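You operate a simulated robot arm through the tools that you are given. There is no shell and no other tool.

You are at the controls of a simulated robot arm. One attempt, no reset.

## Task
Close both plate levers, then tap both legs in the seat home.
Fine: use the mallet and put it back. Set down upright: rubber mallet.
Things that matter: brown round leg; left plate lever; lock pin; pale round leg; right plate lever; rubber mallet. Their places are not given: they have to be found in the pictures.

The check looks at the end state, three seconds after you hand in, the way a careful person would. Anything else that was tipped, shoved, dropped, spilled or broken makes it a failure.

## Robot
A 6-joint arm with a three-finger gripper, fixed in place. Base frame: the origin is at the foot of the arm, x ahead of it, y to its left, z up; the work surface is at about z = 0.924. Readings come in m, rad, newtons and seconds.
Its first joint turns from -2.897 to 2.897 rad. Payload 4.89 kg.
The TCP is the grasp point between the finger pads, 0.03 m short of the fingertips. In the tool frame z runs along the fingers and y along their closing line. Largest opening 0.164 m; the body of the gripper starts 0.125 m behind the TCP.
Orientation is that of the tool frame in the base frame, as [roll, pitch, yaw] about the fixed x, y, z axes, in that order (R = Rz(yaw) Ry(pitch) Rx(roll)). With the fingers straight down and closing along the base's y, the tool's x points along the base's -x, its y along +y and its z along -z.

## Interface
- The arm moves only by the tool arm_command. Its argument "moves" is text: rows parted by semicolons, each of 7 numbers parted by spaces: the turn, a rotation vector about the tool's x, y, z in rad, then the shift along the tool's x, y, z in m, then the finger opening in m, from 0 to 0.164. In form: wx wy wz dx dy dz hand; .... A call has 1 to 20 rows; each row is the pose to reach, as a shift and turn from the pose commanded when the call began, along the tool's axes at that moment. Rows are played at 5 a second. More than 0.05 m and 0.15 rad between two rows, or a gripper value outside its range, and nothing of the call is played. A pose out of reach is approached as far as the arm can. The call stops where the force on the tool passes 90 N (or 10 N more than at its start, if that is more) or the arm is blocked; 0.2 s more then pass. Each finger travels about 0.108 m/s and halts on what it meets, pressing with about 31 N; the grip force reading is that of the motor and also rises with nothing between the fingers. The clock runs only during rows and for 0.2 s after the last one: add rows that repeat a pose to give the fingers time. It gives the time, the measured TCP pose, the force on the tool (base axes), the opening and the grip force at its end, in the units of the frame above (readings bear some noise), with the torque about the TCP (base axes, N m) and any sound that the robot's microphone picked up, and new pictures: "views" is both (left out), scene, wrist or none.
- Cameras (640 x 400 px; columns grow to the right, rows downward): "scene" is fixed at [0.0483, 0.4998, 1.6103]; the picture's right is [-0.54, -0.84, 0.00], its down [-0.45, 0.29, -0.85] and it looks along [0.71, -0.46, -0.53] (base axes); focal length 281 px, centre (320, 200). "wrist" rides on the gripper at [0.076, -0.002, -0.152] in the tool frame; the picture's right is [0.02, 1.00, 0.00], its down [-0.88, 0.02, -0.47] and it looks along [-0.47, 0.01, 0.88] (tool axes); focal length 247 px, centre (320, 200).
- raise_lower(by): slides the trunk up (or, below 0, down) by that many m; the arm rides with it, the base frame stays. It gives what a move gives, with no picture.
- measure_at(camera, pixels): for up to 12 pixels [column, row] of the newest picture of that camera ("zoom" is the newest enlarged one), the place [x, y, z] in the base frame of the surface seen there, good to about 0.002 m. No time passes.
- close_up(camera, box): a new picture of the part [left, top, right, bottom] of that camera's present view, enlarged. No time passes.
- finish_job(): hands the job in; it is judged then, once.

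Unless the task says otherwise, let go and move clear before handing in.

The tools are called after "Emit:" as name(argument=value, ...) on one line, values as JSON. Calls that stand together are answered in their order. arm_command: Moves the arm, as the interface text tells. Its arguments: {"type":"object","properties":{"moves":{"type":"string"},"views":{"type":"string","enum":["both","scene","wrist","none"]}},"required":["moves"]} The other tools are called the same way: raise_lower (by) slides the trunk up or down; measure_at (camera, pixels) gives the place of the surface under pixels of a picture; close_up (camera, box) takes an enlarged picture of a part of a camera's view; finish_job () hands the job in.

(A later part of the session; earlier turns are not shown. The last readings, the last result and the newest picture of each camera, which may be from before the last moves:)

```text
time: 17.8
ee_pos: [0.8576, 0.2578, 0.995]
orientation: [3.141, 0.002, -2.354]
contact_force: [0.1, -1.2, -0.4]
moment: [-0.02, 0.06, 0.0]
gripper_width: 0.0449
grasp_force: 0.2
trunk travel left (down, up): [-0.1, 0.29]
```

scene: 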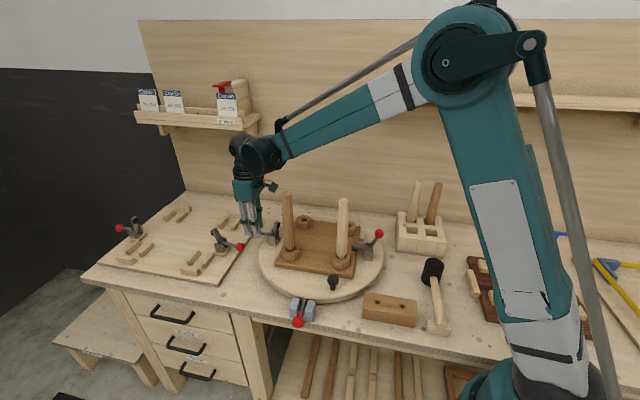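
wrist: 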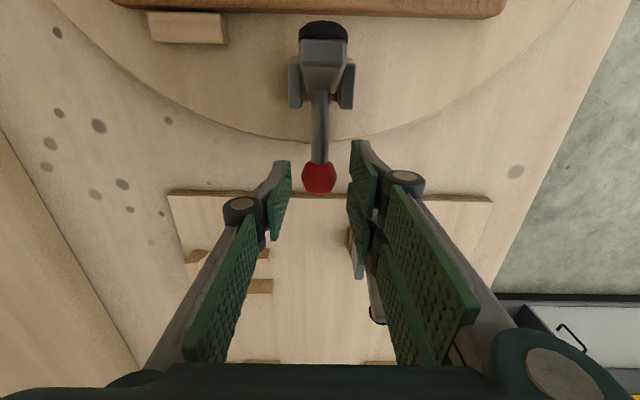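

The ball at (319,177) is centred between the pads and the neighbour's knob is clear. I'll go down the last 35 mm and grip.

Emit:
arm_command(moves="0 0 0 0 0 0.018 0.045; 0 0 0 0 0 0.035 0.045; 0 0 0 0 0 0.035 0.045; 0 0 0 0 0 0.035 0.02; 0 0 0 0 0 0.035 0.01; 0 0 0 0 0 0.035 0.01")

```text
time: 19.2
ee_pos: [0.8592, 0.2582, 0.9589]
orientation: [-3.141, 0.001, -2.356]
contact_force: [-2.8, -2.2, -6.1]
moment: [0.26, -0.29, 0.0]
gripper_width: 0.0297
grasp_force: 45.3
trunk travel left (down, up): [-0.1, 0.29]
```

scene: 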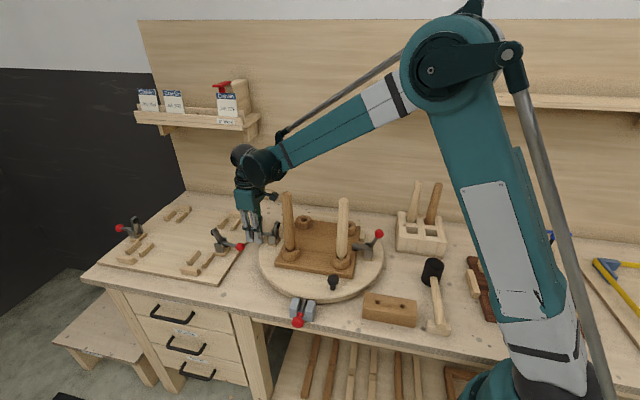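
wrist: 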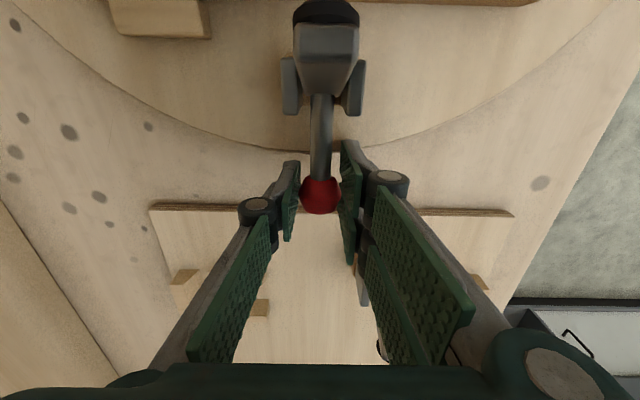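

The ball is gripped (0.0297). I'll lift it inward along the arc to about 42° first.

Emit:
arm_command(moves="0 0 0 0.0003 0 -0.0122 0.01; 0 0 0 0.0024 0 -0.0237 0.01; 0 0 0 0.0063 0 -0.0347 0.01; 0 0 0 0.0119 0 -0.0450 0.01; 0 0 0 0.0190 0 -0.0543 0.01; 0 0 0 0.0190 0 -0.0543 0.01")

```text
time: 20.6
ee_pos: [0.8457, 0.2448, 1.0118]
orientation: [-3.141, 0.001, -2.355]
contact_force: [9.0, 12.3, -2.0]
moment: [0.68, -0.59, -0.03]
gripper_width: 0.0302
grasp_force: 45.1
trunk travel left (down, up): [-0.1, 0.29]
```

scene: 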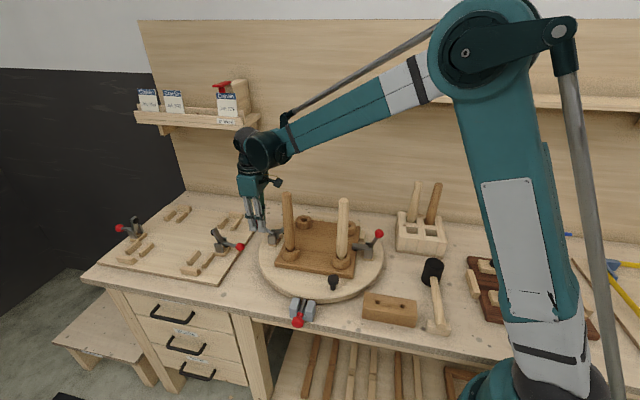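
wrist: 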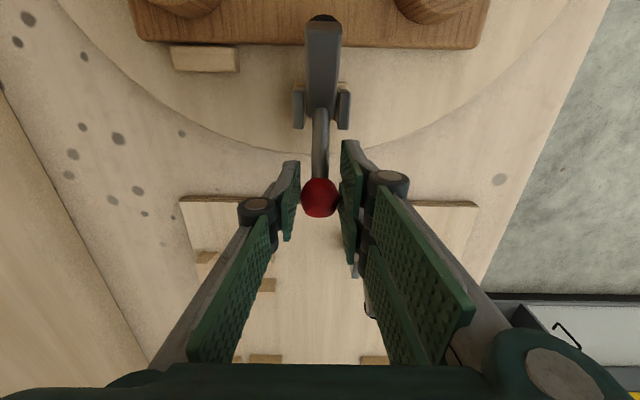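

It's following well with ~15 N resistance. I'll continue to about 74°.

Emit:
arm_command(moves="0 0 0 0.0085 0 -0.0080 0.01; 0 0 0 0.0181 0 -0.0146 0.01; 0 0 0 0.0275 0 -0.0192 0.01; 0 0 0 0.0348 0 -0.0217 0.01; 0 0 0 0.0348 0 -0.0217 0.01")

Emit:
close_up(camera="scene", box=[240, 205, 300, 255])

```text
time: 21.8
ee_pos: [0.8177, 0.2204, 1.0341]
orientation: [3.139, -0.002, -2.353]
contact_force: [-41.2, 6.1, -21.2]
moment: [-1.17, 1.1, 1.2]
gripper_width: 0.0186
grasp_force: 45.0
trunk travel left (down, up): [-0.1, 0.29]
```

scene: 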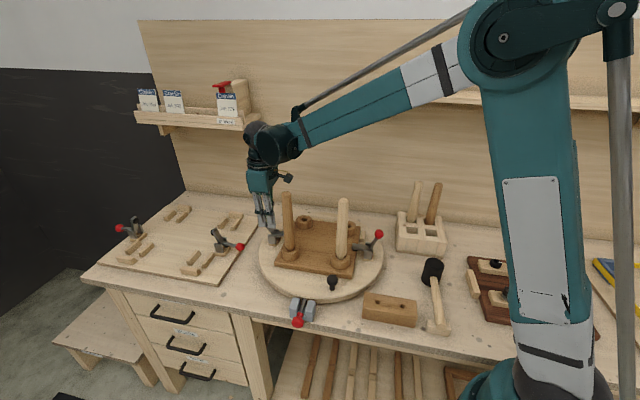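
wrist: 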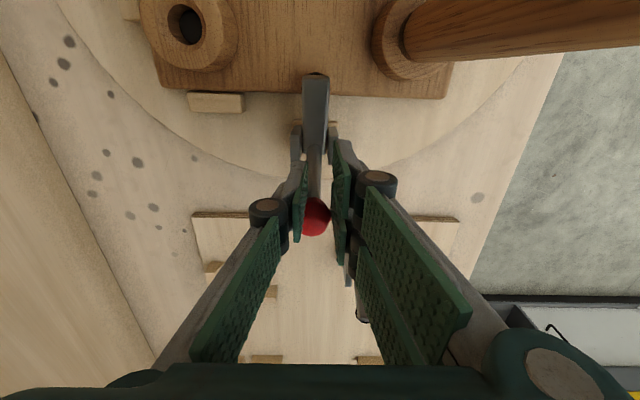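

```text
8.00 times, centred on (270, 230) of scene
```

zoom: 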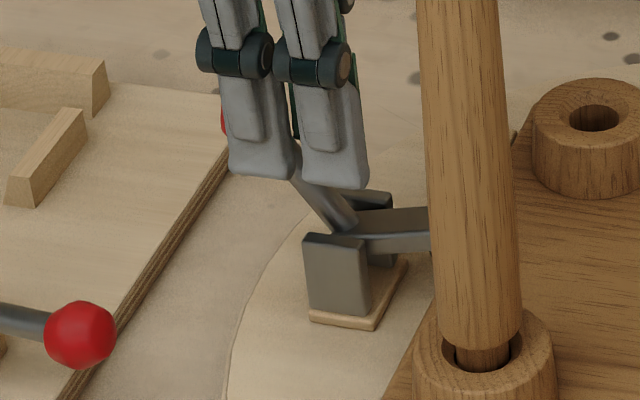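

The ball slipped outward in the pads again (opening 0.0186, side load), so I'll release straight away and rise clear.

Emit:
arm_command(moves="0 0 0 0 0 0 0.03; 0 0 0 0 0 0 0.05; 0 0 0 0 0 0 0.055; 0 0 0 0 0 -0.03 0.055; 0 0 0 -0.02 0 -0.06 0.055; 0 0 0 -0.04 0 -0.09 0.055; 0 0 0 -0.05 0 -0.09 0.055")

Emit:
close_up(camera="scene", box=[240, 205, 300, 255])

```text
time: 23.4
ee_pos: [0.8545, 0.2565, 1.1259]
orientation: [-3.141, 0.002, -2.354]
contact_force: [-0.4, 0.3, -0.1]
moment: [0.08, -0.06, 0.01]
gripper_width: 0.0547
grasp_force: 0.2
trunk travel left (down, up): [-0.1, 0.29]
```

scene: 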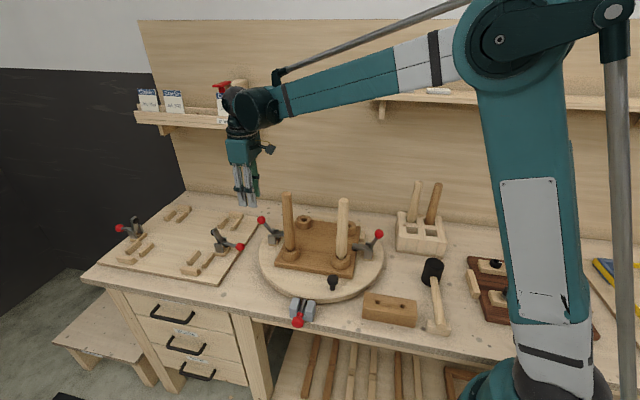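
wrist: 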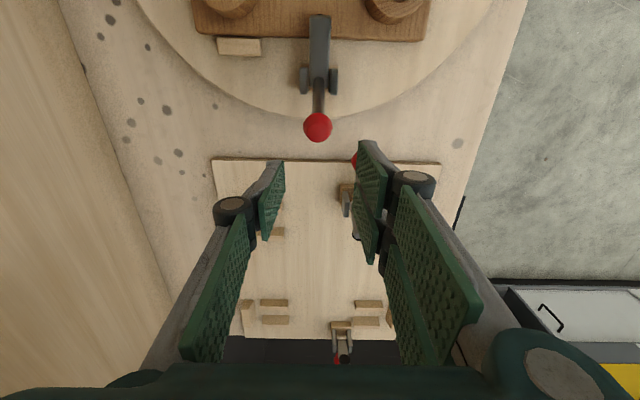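

```text
8.00 times, centred on (270, 230) of scene
```

zoom: 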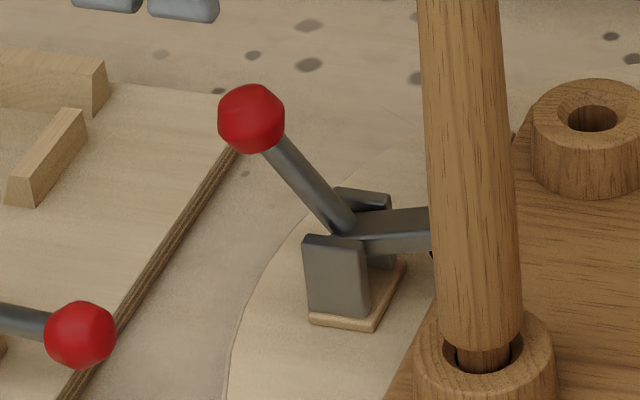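

The left lever is part-way, with the ball at zoom (251,118). I'll measure it before pushing from outside.

Emit:
measure_at(camera="zoom", pixels=[[251, 118], [300, 185], [345, 215], [390, 220], [420, 215], [430, 240]])

Emit:
measure_at(camera="wrist", pixels=[[317, 127], [318, 100], [319, 80], [320, 60], [320, 40], [320, 22], [355, 160], [305, 80], [333, 80]])

```text
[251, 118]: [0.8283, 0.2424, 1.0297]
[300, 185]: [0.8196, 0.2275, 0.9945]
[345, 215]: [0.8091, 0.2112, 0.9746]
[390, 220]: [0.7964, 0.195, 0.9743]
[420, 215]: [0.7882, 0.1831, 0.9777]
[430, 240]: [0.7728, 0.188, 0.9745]
```

```text
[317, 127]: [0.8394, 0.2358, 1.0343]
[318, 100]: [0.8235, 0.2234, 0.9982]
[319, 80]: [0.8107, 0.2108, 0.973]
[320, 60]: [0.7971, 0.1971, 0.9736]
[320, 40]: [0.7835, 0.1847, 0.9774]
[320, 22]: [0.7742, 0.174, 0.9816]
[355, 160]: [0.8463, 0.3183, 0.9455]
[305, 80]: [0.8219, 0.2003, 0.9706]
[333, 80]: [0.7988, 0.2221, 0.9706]
```

The arm is 9° short, with the ball centre near (0.8405,0.238,1.02). I'll come down outside the ball with closed fingers and push it inward, stopping on the firm contact.

Emit:
arm_command(moves="0 0 0 -0.02 -0.002 0 0.02; 0 0 0 -0.0385 -0.003 0.03 0.0; 0 0 0 -0.0385 -0.003 0.07 0.0; 0 0 0 -0.0385 -0.003 0.106 0.0; 0 0 0 -0.0245 -0.003 0.106 0.0; 0 0 0 -0.0195 -0.003 0.106 0.0; 0 0 0 -0.0145 -0.003 0.106 0.0; 0 0 0 -0.0105 -0.003 0.106 0.0; 0 0 0 -0.0065 -0.003 0.106 0.0; 0 0 0 -0.0035 -0.003 0.106 0.0; 0 0 0 -0.0015 -0.003 0.106 0.0")

Emit:
close_up(camera="scene", box=[240, 205, 300, 255])

```text
time: 25.8
ee_pos: [0.8604, 0.2587, 1.0184]
orientation: [3.142, 0.004, -2.353]
contact_force: [40.9, 44.2, 24.3]
moment: [-0.92, 0.96, -0.07]
gripper_width: 0.0
grasp_force: 30.5
trunk travel left (down, up): [-0.1, 0.29]
```

scene: 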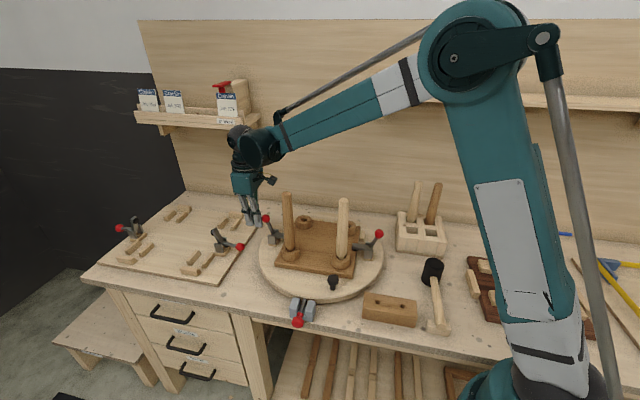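
wrist: 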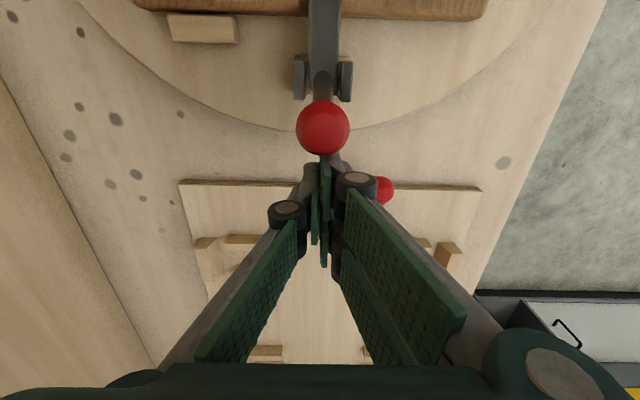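

```text
8.00 times, centred on (270, 230) of scene
```

zoom: 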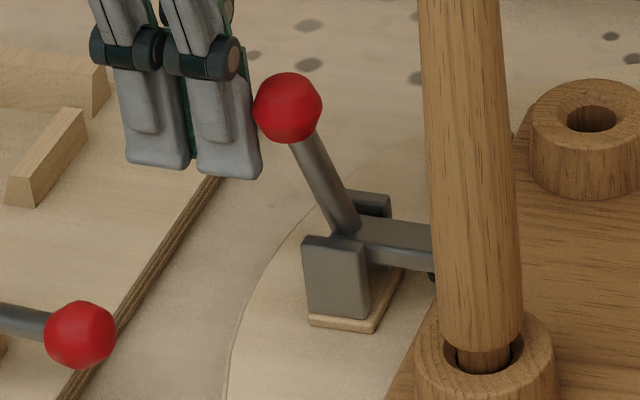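

The push ended with ~65 N of steady force and the arm looks flat. I'll measure the arm tilt and ball position.

Emit:
measure_at(camera="zoom", pixels=[[287, 107], [365, 228], [390, 226], [420, 228], [428, 275], [432, 280], [345, 215]])

Emit:
measure_at(camera="wrist", pixels=[[323, 128], [323, 60], [323, 45], [323, 30], [324, 15], [324, 5]])

```text
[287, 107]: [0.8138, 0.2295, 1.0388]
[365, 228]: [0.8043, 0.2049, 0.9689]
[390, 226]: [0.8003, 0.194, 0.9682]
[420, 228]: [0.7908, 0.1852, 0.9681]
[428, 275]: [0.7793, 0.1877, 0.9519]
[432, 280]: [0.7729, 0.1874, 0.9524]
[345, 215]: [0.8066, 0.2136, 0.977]
```

```text
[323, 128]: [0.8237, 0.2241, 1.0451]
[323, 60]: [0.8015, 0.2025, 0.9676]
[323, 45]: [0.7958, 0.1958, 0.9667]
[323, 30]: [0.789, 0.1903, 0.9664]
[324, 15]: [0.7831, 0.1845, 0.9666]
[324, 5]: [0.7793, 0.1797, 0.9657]
```

The left arm's top face is flat at 0.966–0.968, matching the closed right lever. I'll back off and rise to travel height.

Emit:
arm_command(moves="0 0 0 -0.01 0 0 0.0; 0 0 0 -0.03 0 -0.005 0.0; 0 0 0 -0.03 0 -0.05 0.0; 0 0 0 -0.03 0 -0.1 0.0; 0 0 0 -0.03 0 -0.145 0.02; 0 0 0 -0.03 0 -0.19 0.05; 0 0 0 -0.03 0 -0.235 0.08; 0 0 0 -0.03 0 -0.28 0.1; 0 0 0 -0.03 0 -0.28 0.1")

Emit:
close_up(camera="scene", box=[240, 190, 400, 290])

```text
time: 27.8
ee_pos: [0.8803, 0.2764, 1.2991]
orientation: [3.141, 0.0, -2.356]
contact_force: [0.0, -0.5, -0.1]
moment: [0.02, -0.05, -0.01]
gripper_width: 0.1001
grasp_force: 0.0
trunk travel left (down, up): [-0.1, 0.29]
```

scene: 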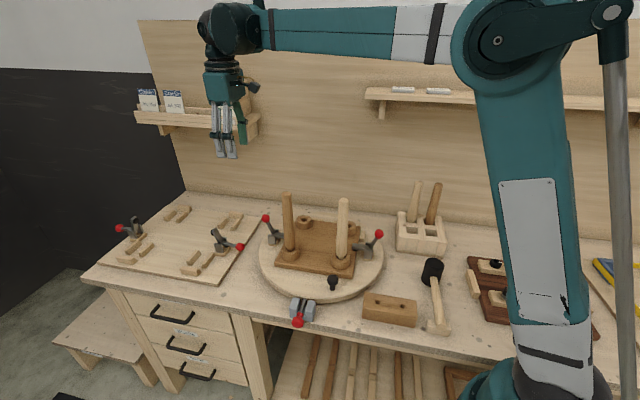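
wrist: 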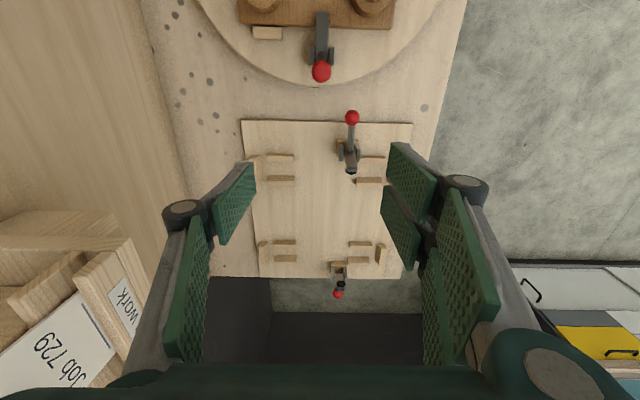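

```text
4.00 times, centred on (320, 240) of scene
```

zoom: 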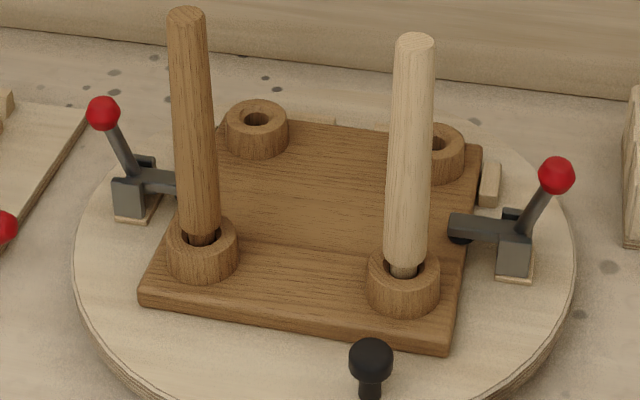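

Both levers are closed and the seat is undisturbed. Now I'll travel at z≈1.30 to above the mallet head near (0.40,-0.155), rotating 90° so the fingers straddle the head crosswise to the handle.

Emit:
arm_command(moves="0 0 0.1047 0.043 0.0023 0 0.1; 0 0 0.2094 0.086 0.0046 0 0.1; 0 0 0.3142 0.129 0.0069 0 0.1; 0 0 0.4189 0.172 0.0092 0 0.1; 0 0 0.5236 0.215 0.0115 0 0.1; 0 0 0.6283 0.258 0.0138 0 0.1; 0 0 0.733 0.301 0.0161 0 0.1; 0 0 0.8378 0.344 0.0184 0 0.1; 0 0 0.9425 0.387 0.0207 0 0.1; 0 0 1.0472 0.43 0.023 0 0.1; 0 0 1.1519 0.473 0.0253 0 0.1; 0 0 1.2566 0.516 0.0276 0 0.1; 0 0 1.3614 0.559 0.03 0.0 0.1; 0 0 1.4661 0.602 0.0323 0.02 0.1; 0 0 1.5708 0.6445 0.0346 0.04 0.1; 0 0 1.5708 0.6445 0.0346 0.08 0.1; 0 0 1.5708 0.6445 0.0346 0.08 0.1")

```text
time: 31.4
ee_pos: [0.399, -0.1567, 1.2155]
orientation: [3.139, 0.0, 2.358]
contact_force: [-0.3, 0.0, -0.4]
moment: [-0.04, -0.06, -0.01]
gripper_width: 0.1
grasp_force: 0.1
trunk travel left (down, up): [-0.1, 0.29]
```

scene: 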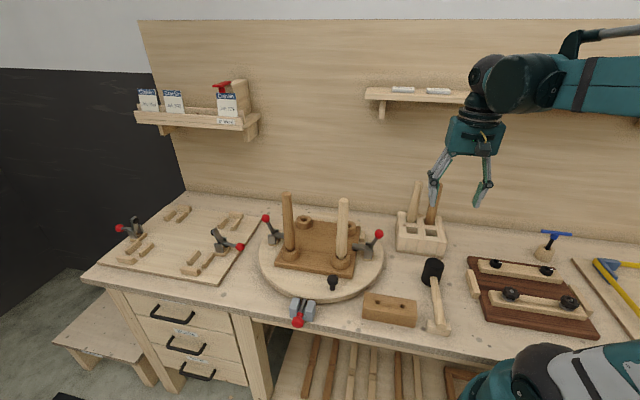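
wrist: 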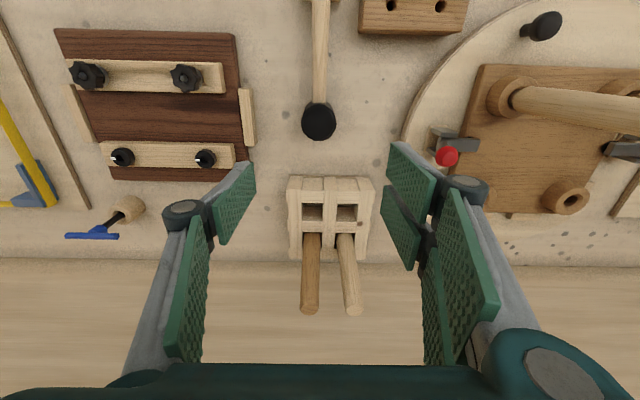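

The mallet head is at wrist (319,120) with the handle running up the picture, aligned with the tool x axis. I'll zoom and measure it.

Emit:
close_up(camera="wrist", box=[270, 0, 370, 150])

Emit:
measure_at(camera="wrist", pixels=[[319, 119], [319, 106], [319, 132], [304, 119], [334, 119], [319, 95], [320, 70], [320, 40], [321, 15], [313, 60], [328, 60], [321, 3]])

```text
2.67 times, centred on (320, 75) of wrist
```

zoom: 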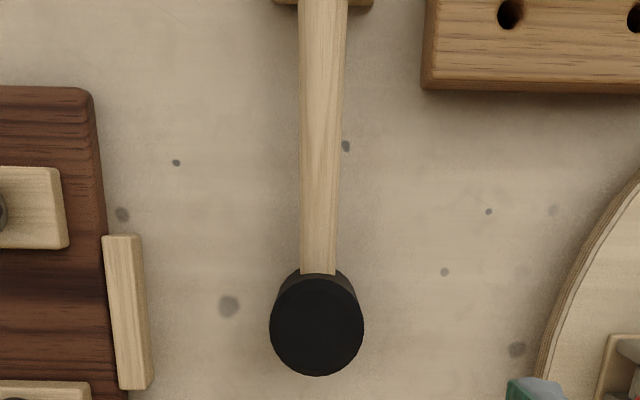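

```text
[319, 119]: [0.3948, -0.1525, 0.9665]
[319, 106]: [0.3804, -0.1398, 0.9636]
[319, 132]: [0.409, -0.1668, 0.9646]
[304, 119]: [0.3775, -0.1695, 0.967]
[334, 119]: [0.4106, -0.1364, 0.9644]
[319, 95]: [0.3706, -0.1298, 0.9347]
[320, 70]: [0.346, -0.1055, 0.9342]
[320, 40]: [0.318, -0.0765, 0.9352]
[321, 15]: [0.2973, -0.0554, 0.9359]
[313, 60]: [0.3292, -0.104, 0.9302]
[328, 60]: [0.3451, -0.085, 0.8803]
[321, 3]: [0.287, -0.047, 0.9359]
```

The head's top disc is centred right under the TCP (0.399,-0.157), diameter about 0.055 and z from 0.882 to 0.967. I'll descend so the pads take the upper-middle of the head.

Emit:
arm_command(moves="0 0 0 0 0 0.045 0.1; 0 0 0 0 0 0.09 0.1; 0 0 0 0 0 0.135 0.1; 0 0 0 0 0 0.18 0.1; 0 0 0 0 0 0.22 0.1; 0 0 0 0 0 0.25 0.09; 0 0 0 0 0 0.28 0.08; 0 0 0 0 0 0.28 0.08")

```text
time: 33.2
ee_pos: [0.3999, -0.1556, 0.9375]
orientation: [3.14, 0.0, 2.358]
contact_force: [-0.2, 0.5, -0.5]
moment: [0.03, 0.0, -0.02]
gripper_width: 0.0801
grasp_force: 0.0
trunk travel left (down, up): [-0.1, 0.29]
```

scene: 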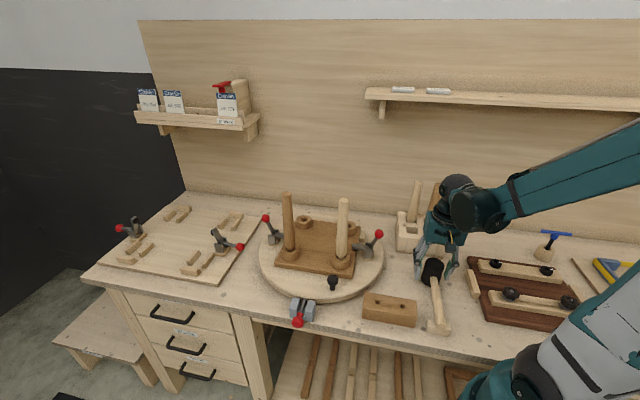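
wrist: 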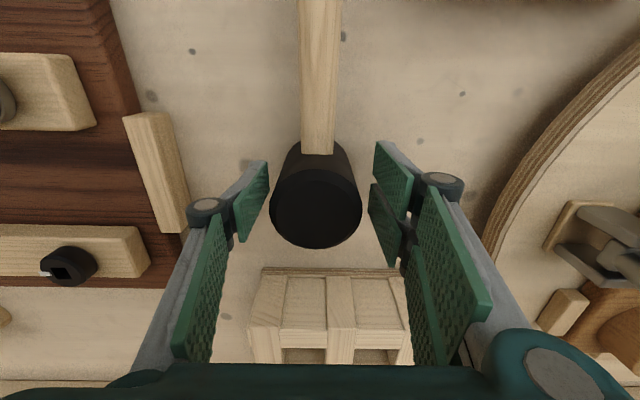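

The head is well between the pads. I'll grip it.

Emit:
arm_command(moves="0 0 0 0 0 0 0.065; 0 0 0 0 0 0 0.05; 0 0 0 0 0 0 0.03; 0 0 0 0 0 0 0.03; 0 0 0 0 0 0 0.03", views="wrist")

```text
time: 34.4
ee_pos: [0.4, -0.154, 0.9384]
orientation: [3.141, 0.001, 2.358]
contact_force: [-0.7, -0.6, -0.4]
moment: [-0.04, 0.0, 0.0]
gripper_width: 0.0566
grasp_force: 30.7
trunk travel left (down, up): [-0.1, 0.29]
```

wrist: 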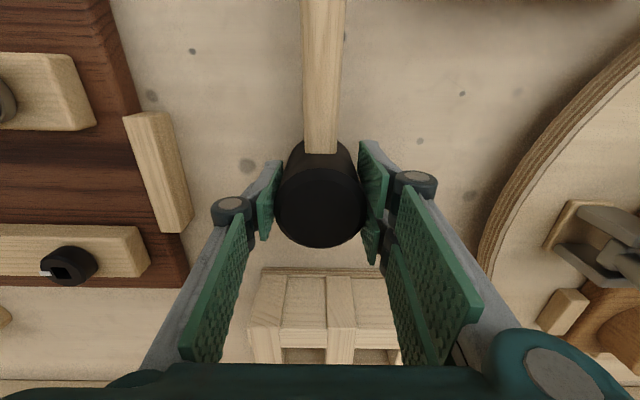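

Gripped (0.0566, 31 N). I'll lift 40 mm and check whether the rest block stays and the handle stays level.

Emit:
arm_command(moves="0 0 0 0 0 -0.01 0.03; 0 0 0 0 0 -0.02 0.03; 0 0 0 0 0 -0.03 0.03; 0 0 0 0 0 -0.04 0.03; 0 0 0 0 0 -0.04 0.03")

Emit:
close_up(camera="scene", box=[400, 220, 480, 345])

```text
time: 35.6
ee_pos: [0.4005, -0.1567, 0.9766]
orientation: [3.139, 0.0, 2.359]
contact_force: [-0.2, 0.9, -3.6]
moment: [-0.02, 0.0, 0.01]
gripper_width: 0.0566
grasp_force: 31.1
trunk travel left (down, up): [-0.1, 0.29]
```

scene: 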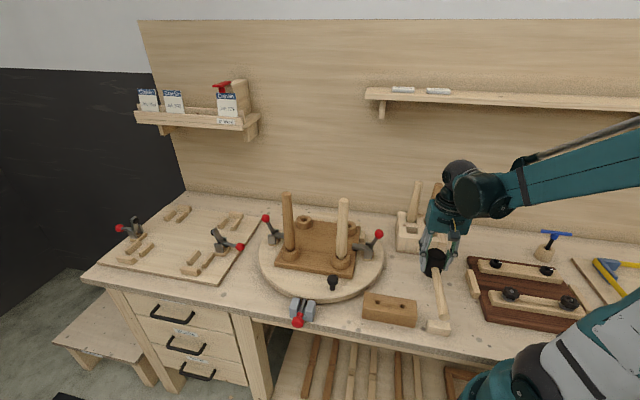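
wrist: 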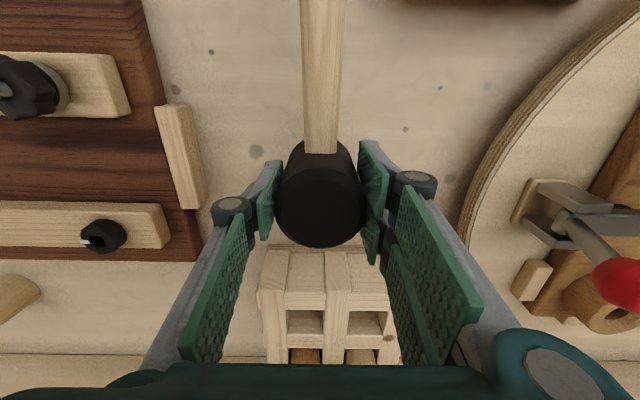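

```text
3.20 times, centred on (440, 282) of scene
```

zoom: 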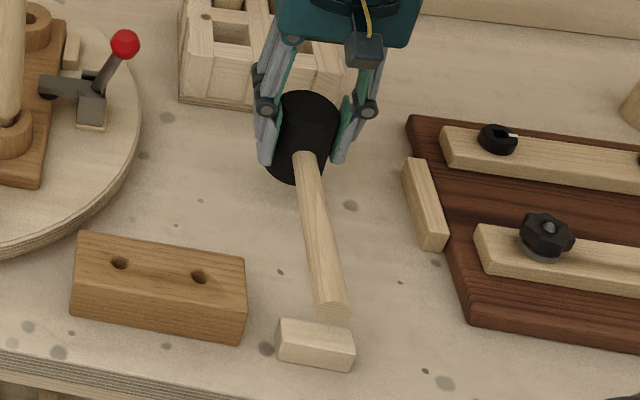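

The rest block stays put and the mallet is level, weighing about 3.6 N. I'll locate the leg top centres precisely before moving over.

Emit:
close_up(camera="scene", box=[275, 185, 360, 225])

```text
7.53 times, centred on (318, 205) of scene
```

zoom: 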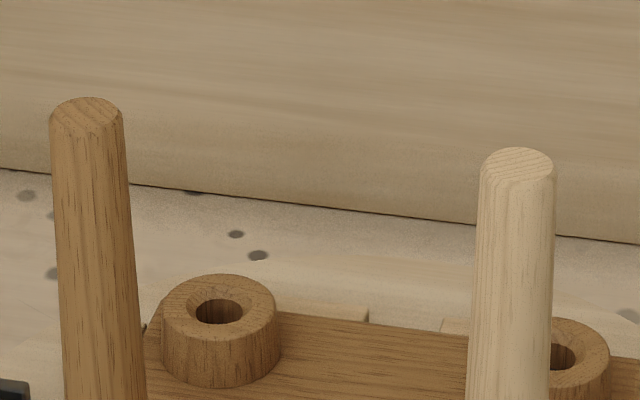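

Emit:
measure_at(camera="zoom", pixels=[[87, 118], [56, 116], [118, 120], [87, 101], [87, 132], [517, 168], [486, 166], [548, 170], [517, 151], [517, 182]])

```text
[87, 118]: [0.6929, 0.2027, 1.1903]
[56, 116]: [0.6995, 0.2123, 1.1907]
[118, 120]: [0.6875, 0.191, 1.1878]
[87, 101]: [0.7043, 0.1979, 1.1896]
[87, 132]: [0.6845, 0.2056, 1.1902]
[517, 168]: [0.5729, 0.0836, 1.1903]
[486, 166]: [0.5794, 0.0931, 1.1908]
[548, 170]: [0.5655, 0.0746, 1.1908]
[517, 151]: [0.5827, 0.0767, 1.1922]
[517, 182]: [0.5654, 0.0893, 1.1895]
```

Leg tops are centred at pale (0.573,0.0835) and brown (0.694,0.202), z=1.190. I'll raise the mallet to TCP z≈1.31 and carry it over the pale leg.

Emit:
arm_command(moves="0 0 0 0 0 -0.047 0.03; 0 0 0 0 0 -0.094 0.03; 0 0 0 0 0 -0.141 0.03; 0 0 0 0 0 -0.188 0.03; 0 0 0 0 0 -0.235 0.03; 0 0 0 0 0 -0.282 0.03; 0 0 0 0 0 -0.332 0.03; 0 0 0 0.007 0.042 -0.332 0.03; 0 0 0 0.014 0.084 -0.332 0.03; 0 0 0 0.021 0.126 -0.332 0.03; 0 0 0 0.028 0.168 -0.332 0.03; 0 0 0 0.035 0.21 -0.332 0.03; 0 0 0 0.042 0.252 -0.332 0.03; 0 0 0 0.047 0.2917 -0.332 0.03; 0 0 0 0.047 0.2917 -0.332 0.03; 0 0 0 0.047 0.2917 -0.332 0.03")

Emit:
close_up(camera="scene", box=[290, 140, 410, 220])

```text
time: 39.0
ee_pos: [0.5735, 0.0835, 1.3093]
orientation: [3.139, 0.001, 2.358]
contact_force: [0.0, 1.2, -5.3]
moment: [-0.06, 0.09, -0.03]
gripper_width: 0.0567
grasp_force: 31.0
trunk travel left (down, up): [-0.1, 0.29]
```

scene: 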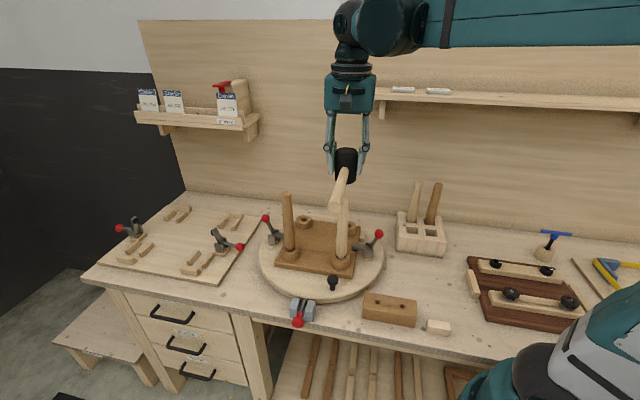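
wrist: 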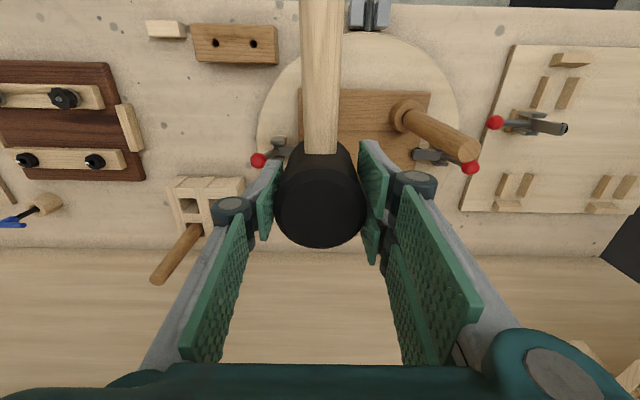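

```text
5.00 times, centred on (350, 180) of scene
```

zoom: 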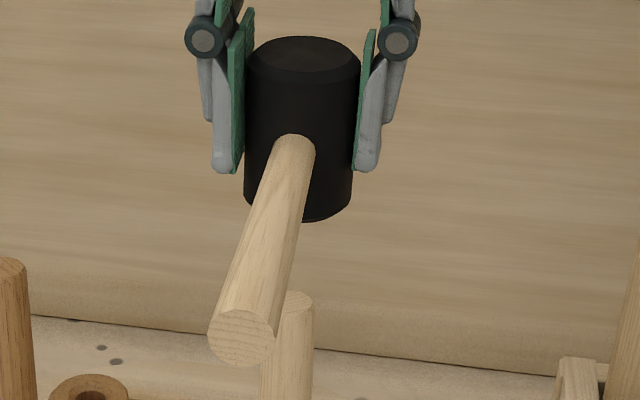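

The mallet head is upright and centred over the pale leg with about 63 mm of gap. I'll do a first light tap and then lift off to see the effect.

Emit:
arm_command(moves="0 0 0 0 0 0.03 0.03; 0 0 0 0 0 0.05 0.03; 0 0 0 0 0 0.068 0.03; 0 0 0 0 0 0.04 0.03; 0 0 0 0 0 0.02 0.03")

Emit:
close_up(camera="scene", box=[290, 140, 410, 280])

```text
time: 40.2
ee_pos: [0.5721, 0.0826, 1.2911]
orientation: [3.139, -0.003, 2.357]
contact_force: [0.6, 0.2, -4.1]
moment: [-0.01, 0.09, -0.03]
gripper_width: 0.057
grasp_force: 30.5
trunk travel left (down, up): [-0.1, 0.29]
```

scene: 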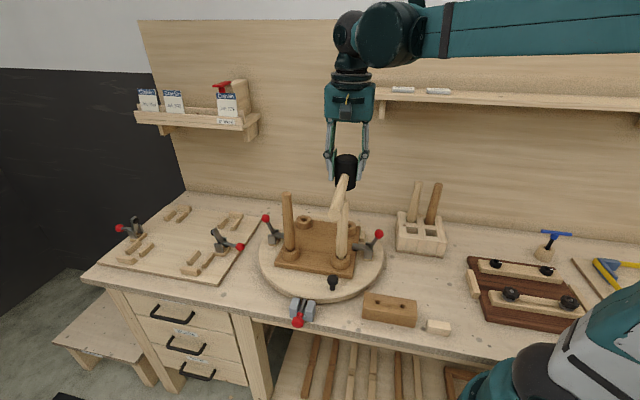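
wrist: 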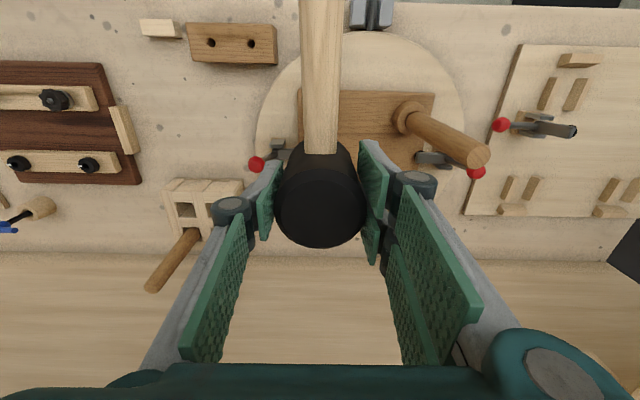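

```text
2.86 times, centred on (350, 210) of scene
```

zoom: 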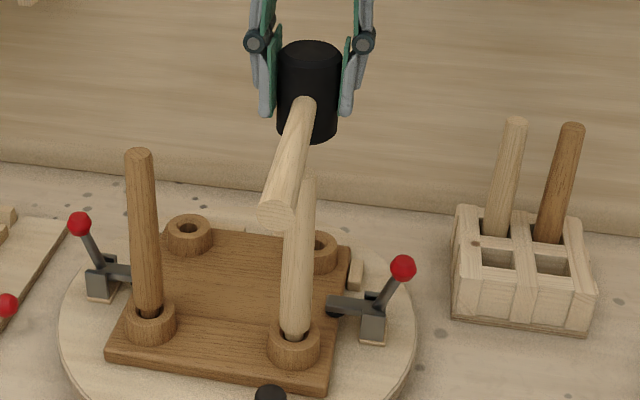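

I'll check the pale leg's gap at its base and its top height.

Emit:
close_up(camera="scene", box=[325, 242, 360, 275])

Emit:
measure_at(camera="scene", pixels=[[345, 204.5], [345, 203.5], [346, 205], [347, 206], [342, 258], [342, 260]])

```text
12.12 times, centred on (342, 258) of scene
```

zoom: 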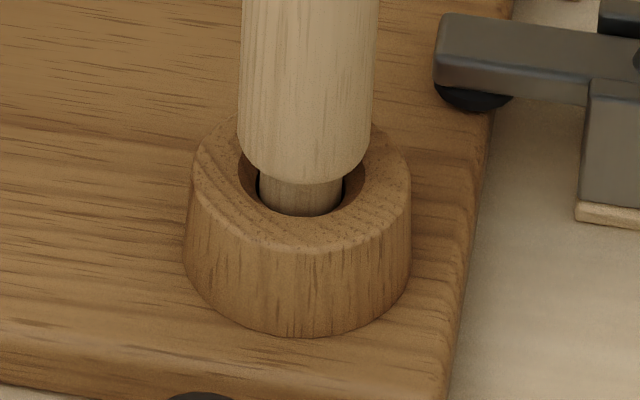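

```text
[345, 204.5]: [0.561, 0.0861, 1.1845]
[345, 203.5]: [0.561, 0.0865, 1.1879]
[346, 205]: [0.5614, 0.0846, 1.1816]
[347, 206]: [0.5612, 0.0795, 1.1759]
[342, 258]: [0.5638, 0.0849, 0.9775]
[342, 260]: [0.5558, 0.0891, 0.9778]
```

Emit:
measure_at(camera="zoom", pixels=[[305, 170], [305, 178], [305, 182], [305, 190], [305, 205], [305, 214], [305, 235]])

```text
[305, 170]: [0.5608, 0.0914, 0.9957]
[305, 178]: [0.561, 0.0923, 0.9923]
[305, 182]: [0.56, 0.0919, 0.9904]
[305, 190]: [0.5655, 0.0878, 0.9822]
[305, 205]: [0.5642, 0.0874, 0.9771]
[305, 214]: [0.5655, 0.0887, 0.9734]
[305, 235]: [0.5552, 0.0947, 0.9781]
```

The shoulder is still at about z=0.990, so that light tap did little. I'll bring the head down into contact and read the force there.

Emit:
arm_command(moves="0 0 0 0 0 0.02 0.03; 0 0 0 0 0 0.04 0.03; 0 0 0 0 0 0.046 0.03; 0 0 0 0 0 0.05 0.03; 0 0 0 0 0 0.05 0.03")

Emit:
close_up(camera="scene", box=[325, 242, 360, 275])

Emit:
close_up(camera="scene", box=[310, 150, 380, 220])

```text
time: 41.4
ee_pos: [0.572, 0.0829, 1.2411]
orientation: [3.14, -0.002, 2.359]
contact_force: [0.0, 0.2, 16.8]
moment: [0.04, -0.04, 0.0]
gripper_width: 0.057
grasp_force: 31.0
trunk travel left (down, up): [-0.1, 0.29]
```

scene: 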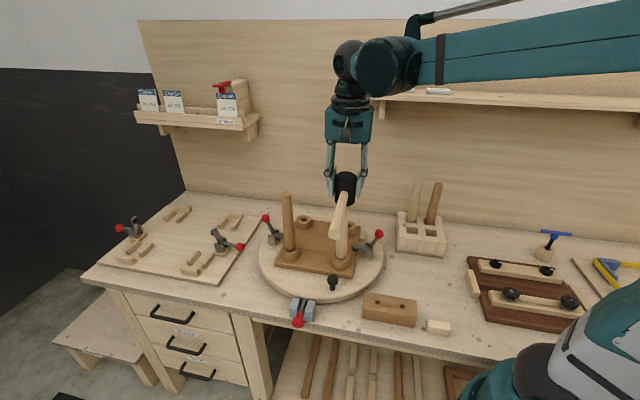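
wrist: 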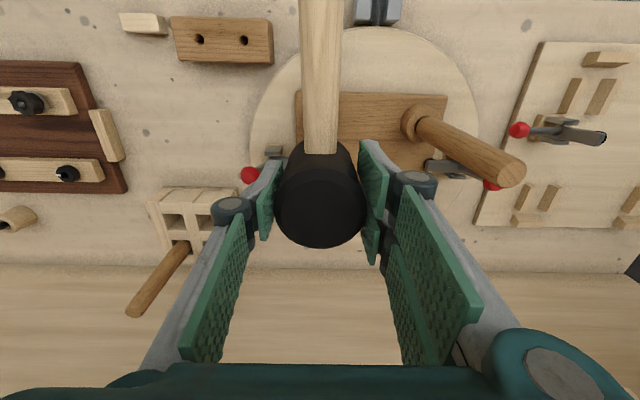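

```text
12.12 times, centred on (342, 258) of scene
```

zoom: 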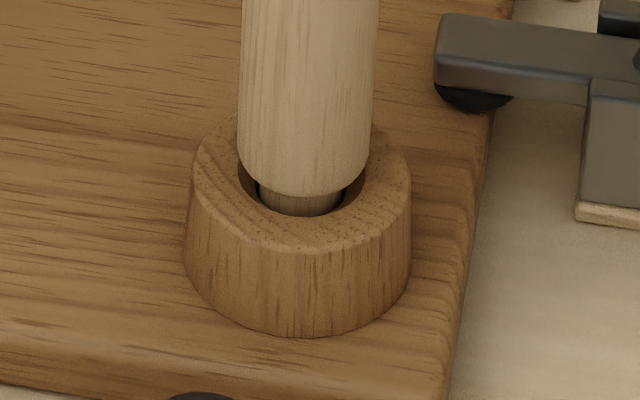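

```text
5.71 times, centred on (345, 185) of scene
```

zoom: 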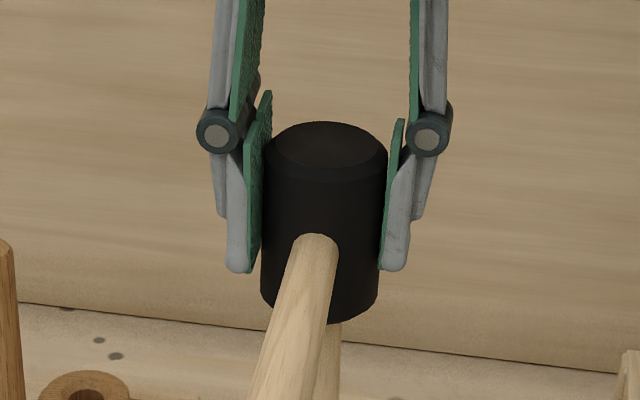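

The leg has sunk about 3 mm (shoulder from y=182 to y=195 in zoom) with only ~20 N, so it's driving in. I'll lift slightly and strike further down.

Emit:
arm_command(moves="0 0 0 0 0 -0.02 0.03; 0 0 0 0 0 0.005 0.03; 0 0 0 0 0 -0.015 0.03; 0 0 0 0 0 0.009 0.03; 0 0 0 0 0 0.009 0.03")

Emit:
close_up(camera="scene", box=[325, 242, 360, 275])

Emit:
close_up(camera="scene", box=[310, 150, 380, 220])

```text
time: 42.6
ee_pos: [0.5725, 0.0837, 1.2329]
orientation: [3.139, -0.003, 2.357]
contact_force: [0.1, -0.6, 30.8]
moment: [-0.12, -0.17, -0.02]
gripper_width: 0.0567
grasp_force: 31.5
trunk travel left (down, up): [-0.1, 0.29]
```

scene: 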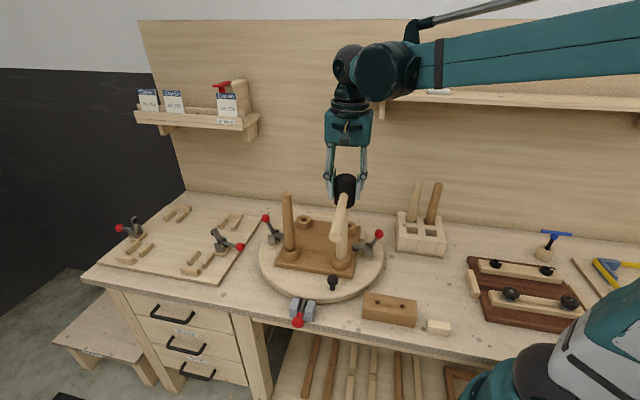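
wrist: 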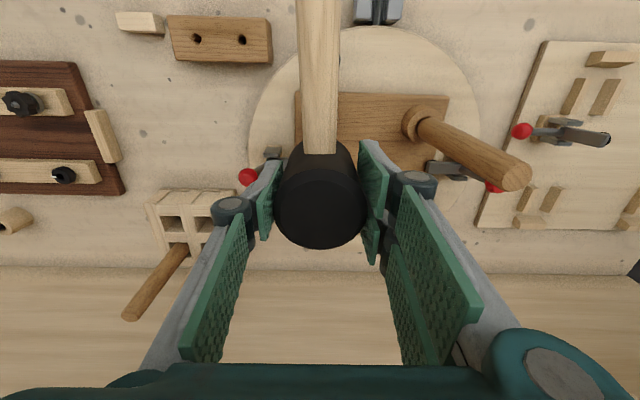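

```text
12.12 times, centred on (342, 258) of scene
```

zoom: 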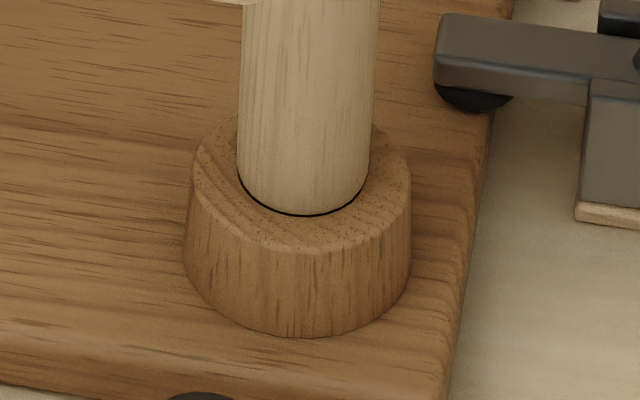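

```text
5.71 times, centred on (345, 185) of scene
```

zoom: 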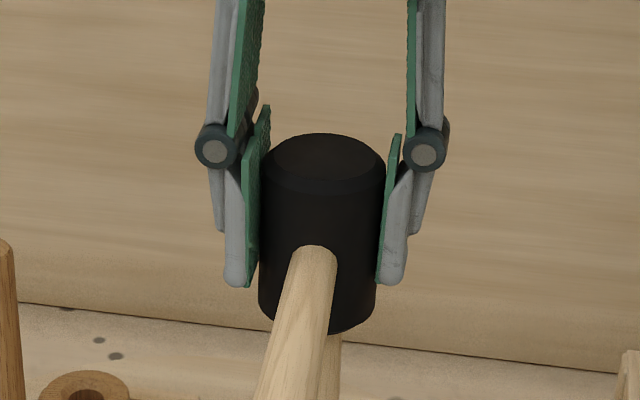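

The leg's shoulder is now level with the boss rim and starting into its recess, at ~35 N. I'll strike further in steps to find the firm stop.

Emit:
arm_command(moves="0 0 0 0 0 -0.02 0.03; 0 0 0 0 0 0.004 0.03; 0 0 0 0 0 -0.015 0.03; 0 0 0 0 0 0.008 0.03; 0 0 0 0 0 0.008 0.03")

Emit:
close_up(camera="scene", box=[325, 242, 360, 275])

Emit:
close_up(camera="scene", box=[310, 150, 380, 220])

```text
time: 43.8
ee_pos: [0.5722, 0.0835, 1.2228]
orientation: [3.139, -0.003, 2.359]
contact_force: [-1.2, 0.7, 33.2]
moment: [-0.05, -0.07, 0.03]
gripper_width: 0.0565
grasp_force: 31.4
trunk travel left (down, up): [-0.1, 0.29]
```

scene: 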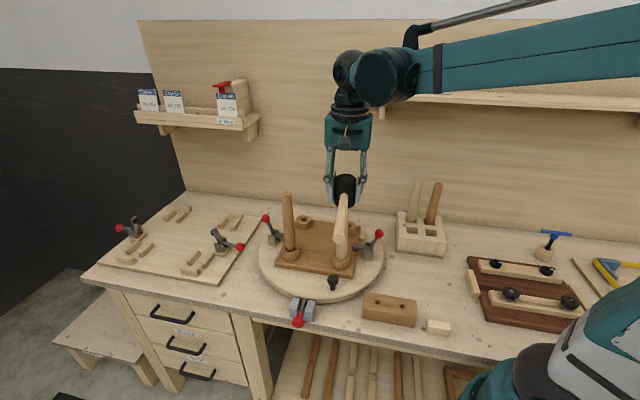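
wrist: 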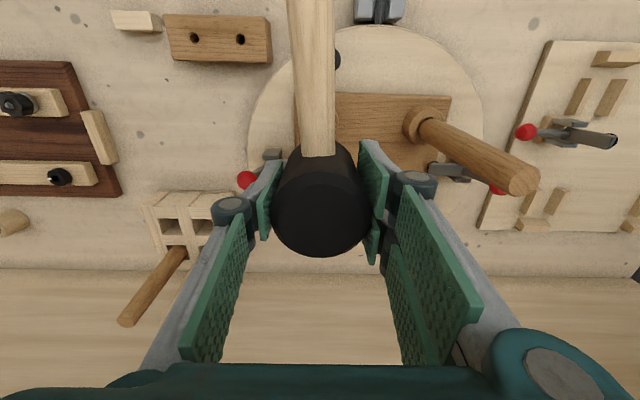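

```text
12.12 times, centred on (342, 258) of scene
```

zoom: 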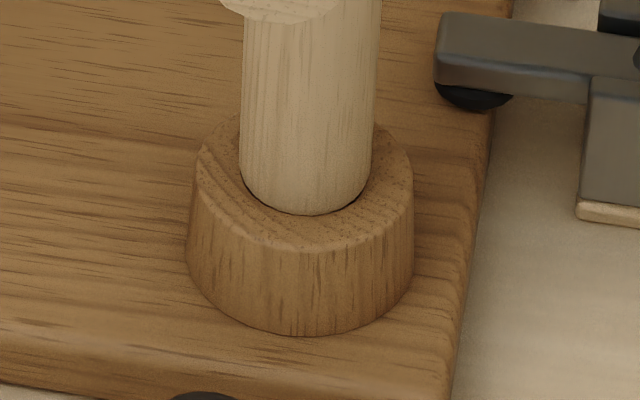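

```text
5.71 times, centred on (345, 185) of scene
```

zoom: 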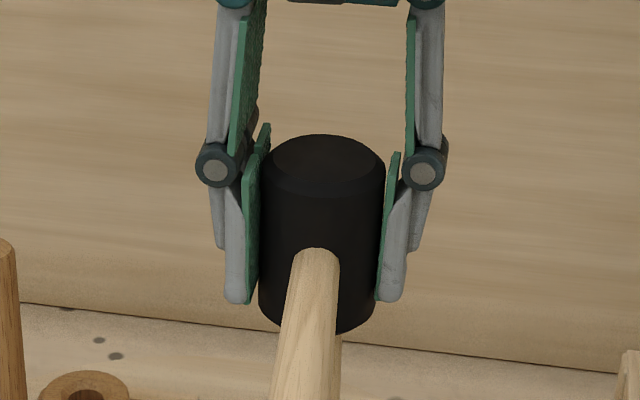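

The mallet has slipped up ~8 mm in the grip at ~37 N, which suggests that the leg has hit its stop. I'll lift off and inspect the leg height.

Emit:
arm_command(moves="0 0 0 0 0 -0.02 0.03; 0 0 0 0 0 -0.06 0.03; 0 0 0 0 0 -0.1 0.03; 0 0 0 0 0 -0.1 0.03")

Emit:
close_up(camera="scene", box=[325, 242, 360, 275])

Emit:
close_up(camera="scene", box=[275, 185, 360, 225])

```text
time: 44.8
ee_pos: [0.5724, 0.0833, 1.3216]
orientation: [3.14, -0.001, 2.358]
contact_force: [-0.1, -0.4, -4.2]
moment: [-0.03, -0.03, -0.03]
gripper_width: 0.056
grasp_force: 30.8
trunk travel left (down, up): [-0.1, 0.29]
```

scene: 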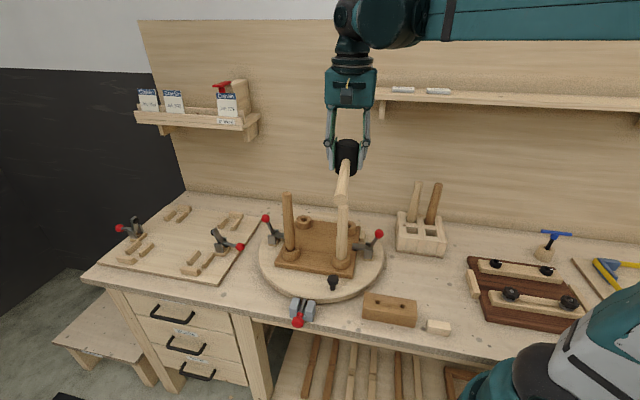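
wrist: 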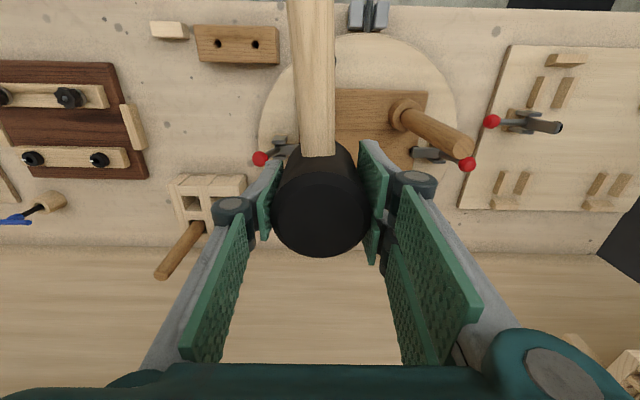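

```text
12.12 times, centred on (342, 258) of scene
```

zoom: 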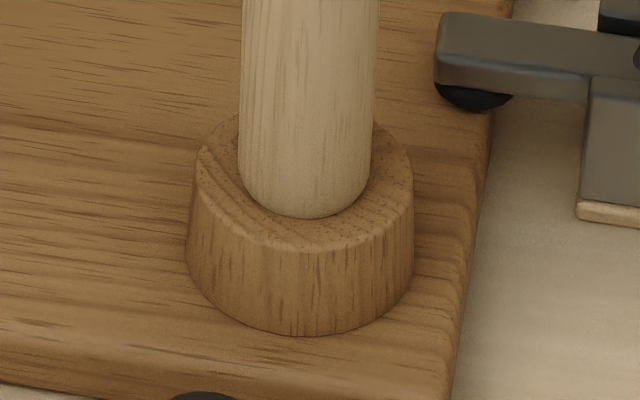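

```text
7.53 times, centred on (318, 205) of scene
```

zoom: 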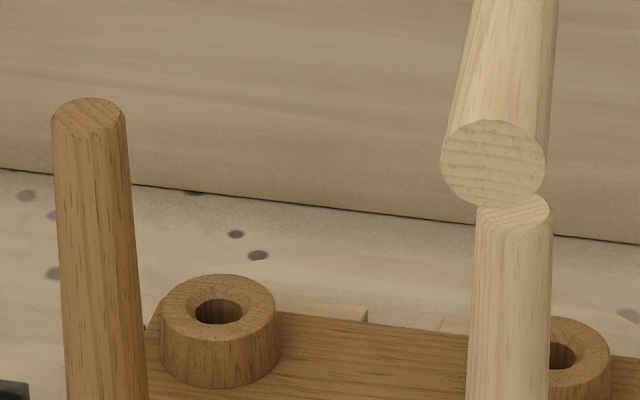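

Emit:
measure_at(camera="zoom", pixels=[[530, 212], [515, 218], [540, 215], [510, 214], [88, 118], [218, 275], [250, 300]])

Emit:
close_up(camera="scene", box=[325, 242, 360, 275])

```text
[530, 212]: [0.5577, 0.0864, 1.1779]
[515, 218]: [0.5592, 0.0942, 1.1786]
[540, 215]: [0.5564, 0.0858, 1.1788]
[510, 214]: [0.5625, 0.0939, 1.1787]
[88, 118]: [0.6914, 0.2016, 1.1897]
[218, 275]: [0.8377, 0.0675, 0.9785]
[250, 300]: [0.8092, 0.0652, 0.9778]
```

```text
12.12 times, centred on (342, 258) of scene
```

zoom: 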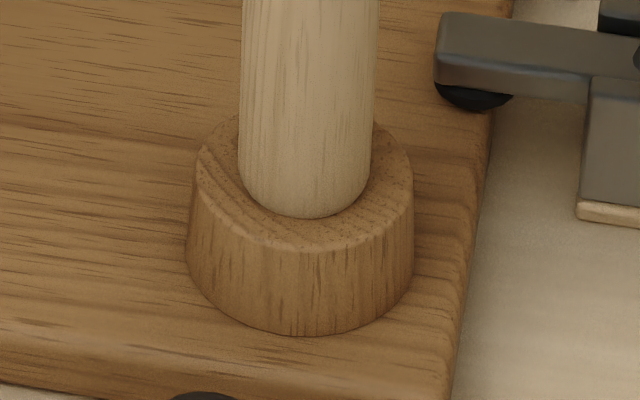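

The pale leg's top dropped from 1.190 to 1.1785 and its shoulder now meets the boss rim. I'll check the contact line for any remaining gap.

Emit:
close_up(camera="scene", box=[333, 252, 350, 264])

```text
16.00 times, centred on (342, 258) of scene
```

zoom: 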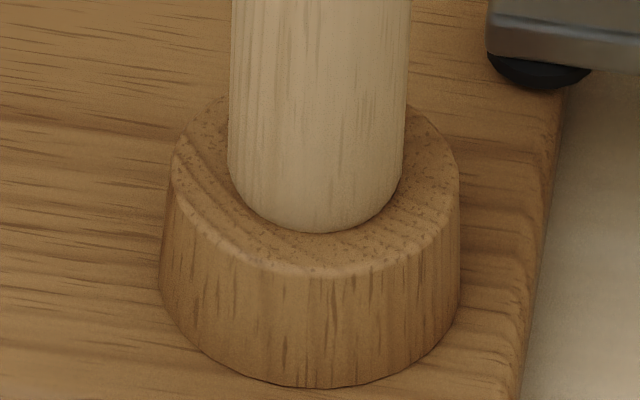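

Emit:
measure_at(camera="zoom", pixels=[[300, 215], [300, 225], [300, 230], [300, 234], [300, 240], [300, 250], [240, 190], [235, 200], [400, 185], [405, 195]])

```text
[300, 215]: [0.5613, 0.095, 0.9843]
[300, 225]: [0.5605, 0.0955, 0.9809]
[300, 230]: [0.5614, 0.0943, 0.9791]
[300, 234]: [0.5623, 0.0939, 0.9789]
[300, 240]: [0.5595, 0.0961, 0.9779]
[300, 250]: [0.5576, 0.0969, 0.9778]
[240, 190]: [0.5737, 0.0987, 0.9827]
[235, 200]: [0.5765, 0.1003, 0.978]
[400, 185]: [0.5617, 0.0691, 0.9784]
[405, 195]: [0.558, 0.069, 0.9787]
```

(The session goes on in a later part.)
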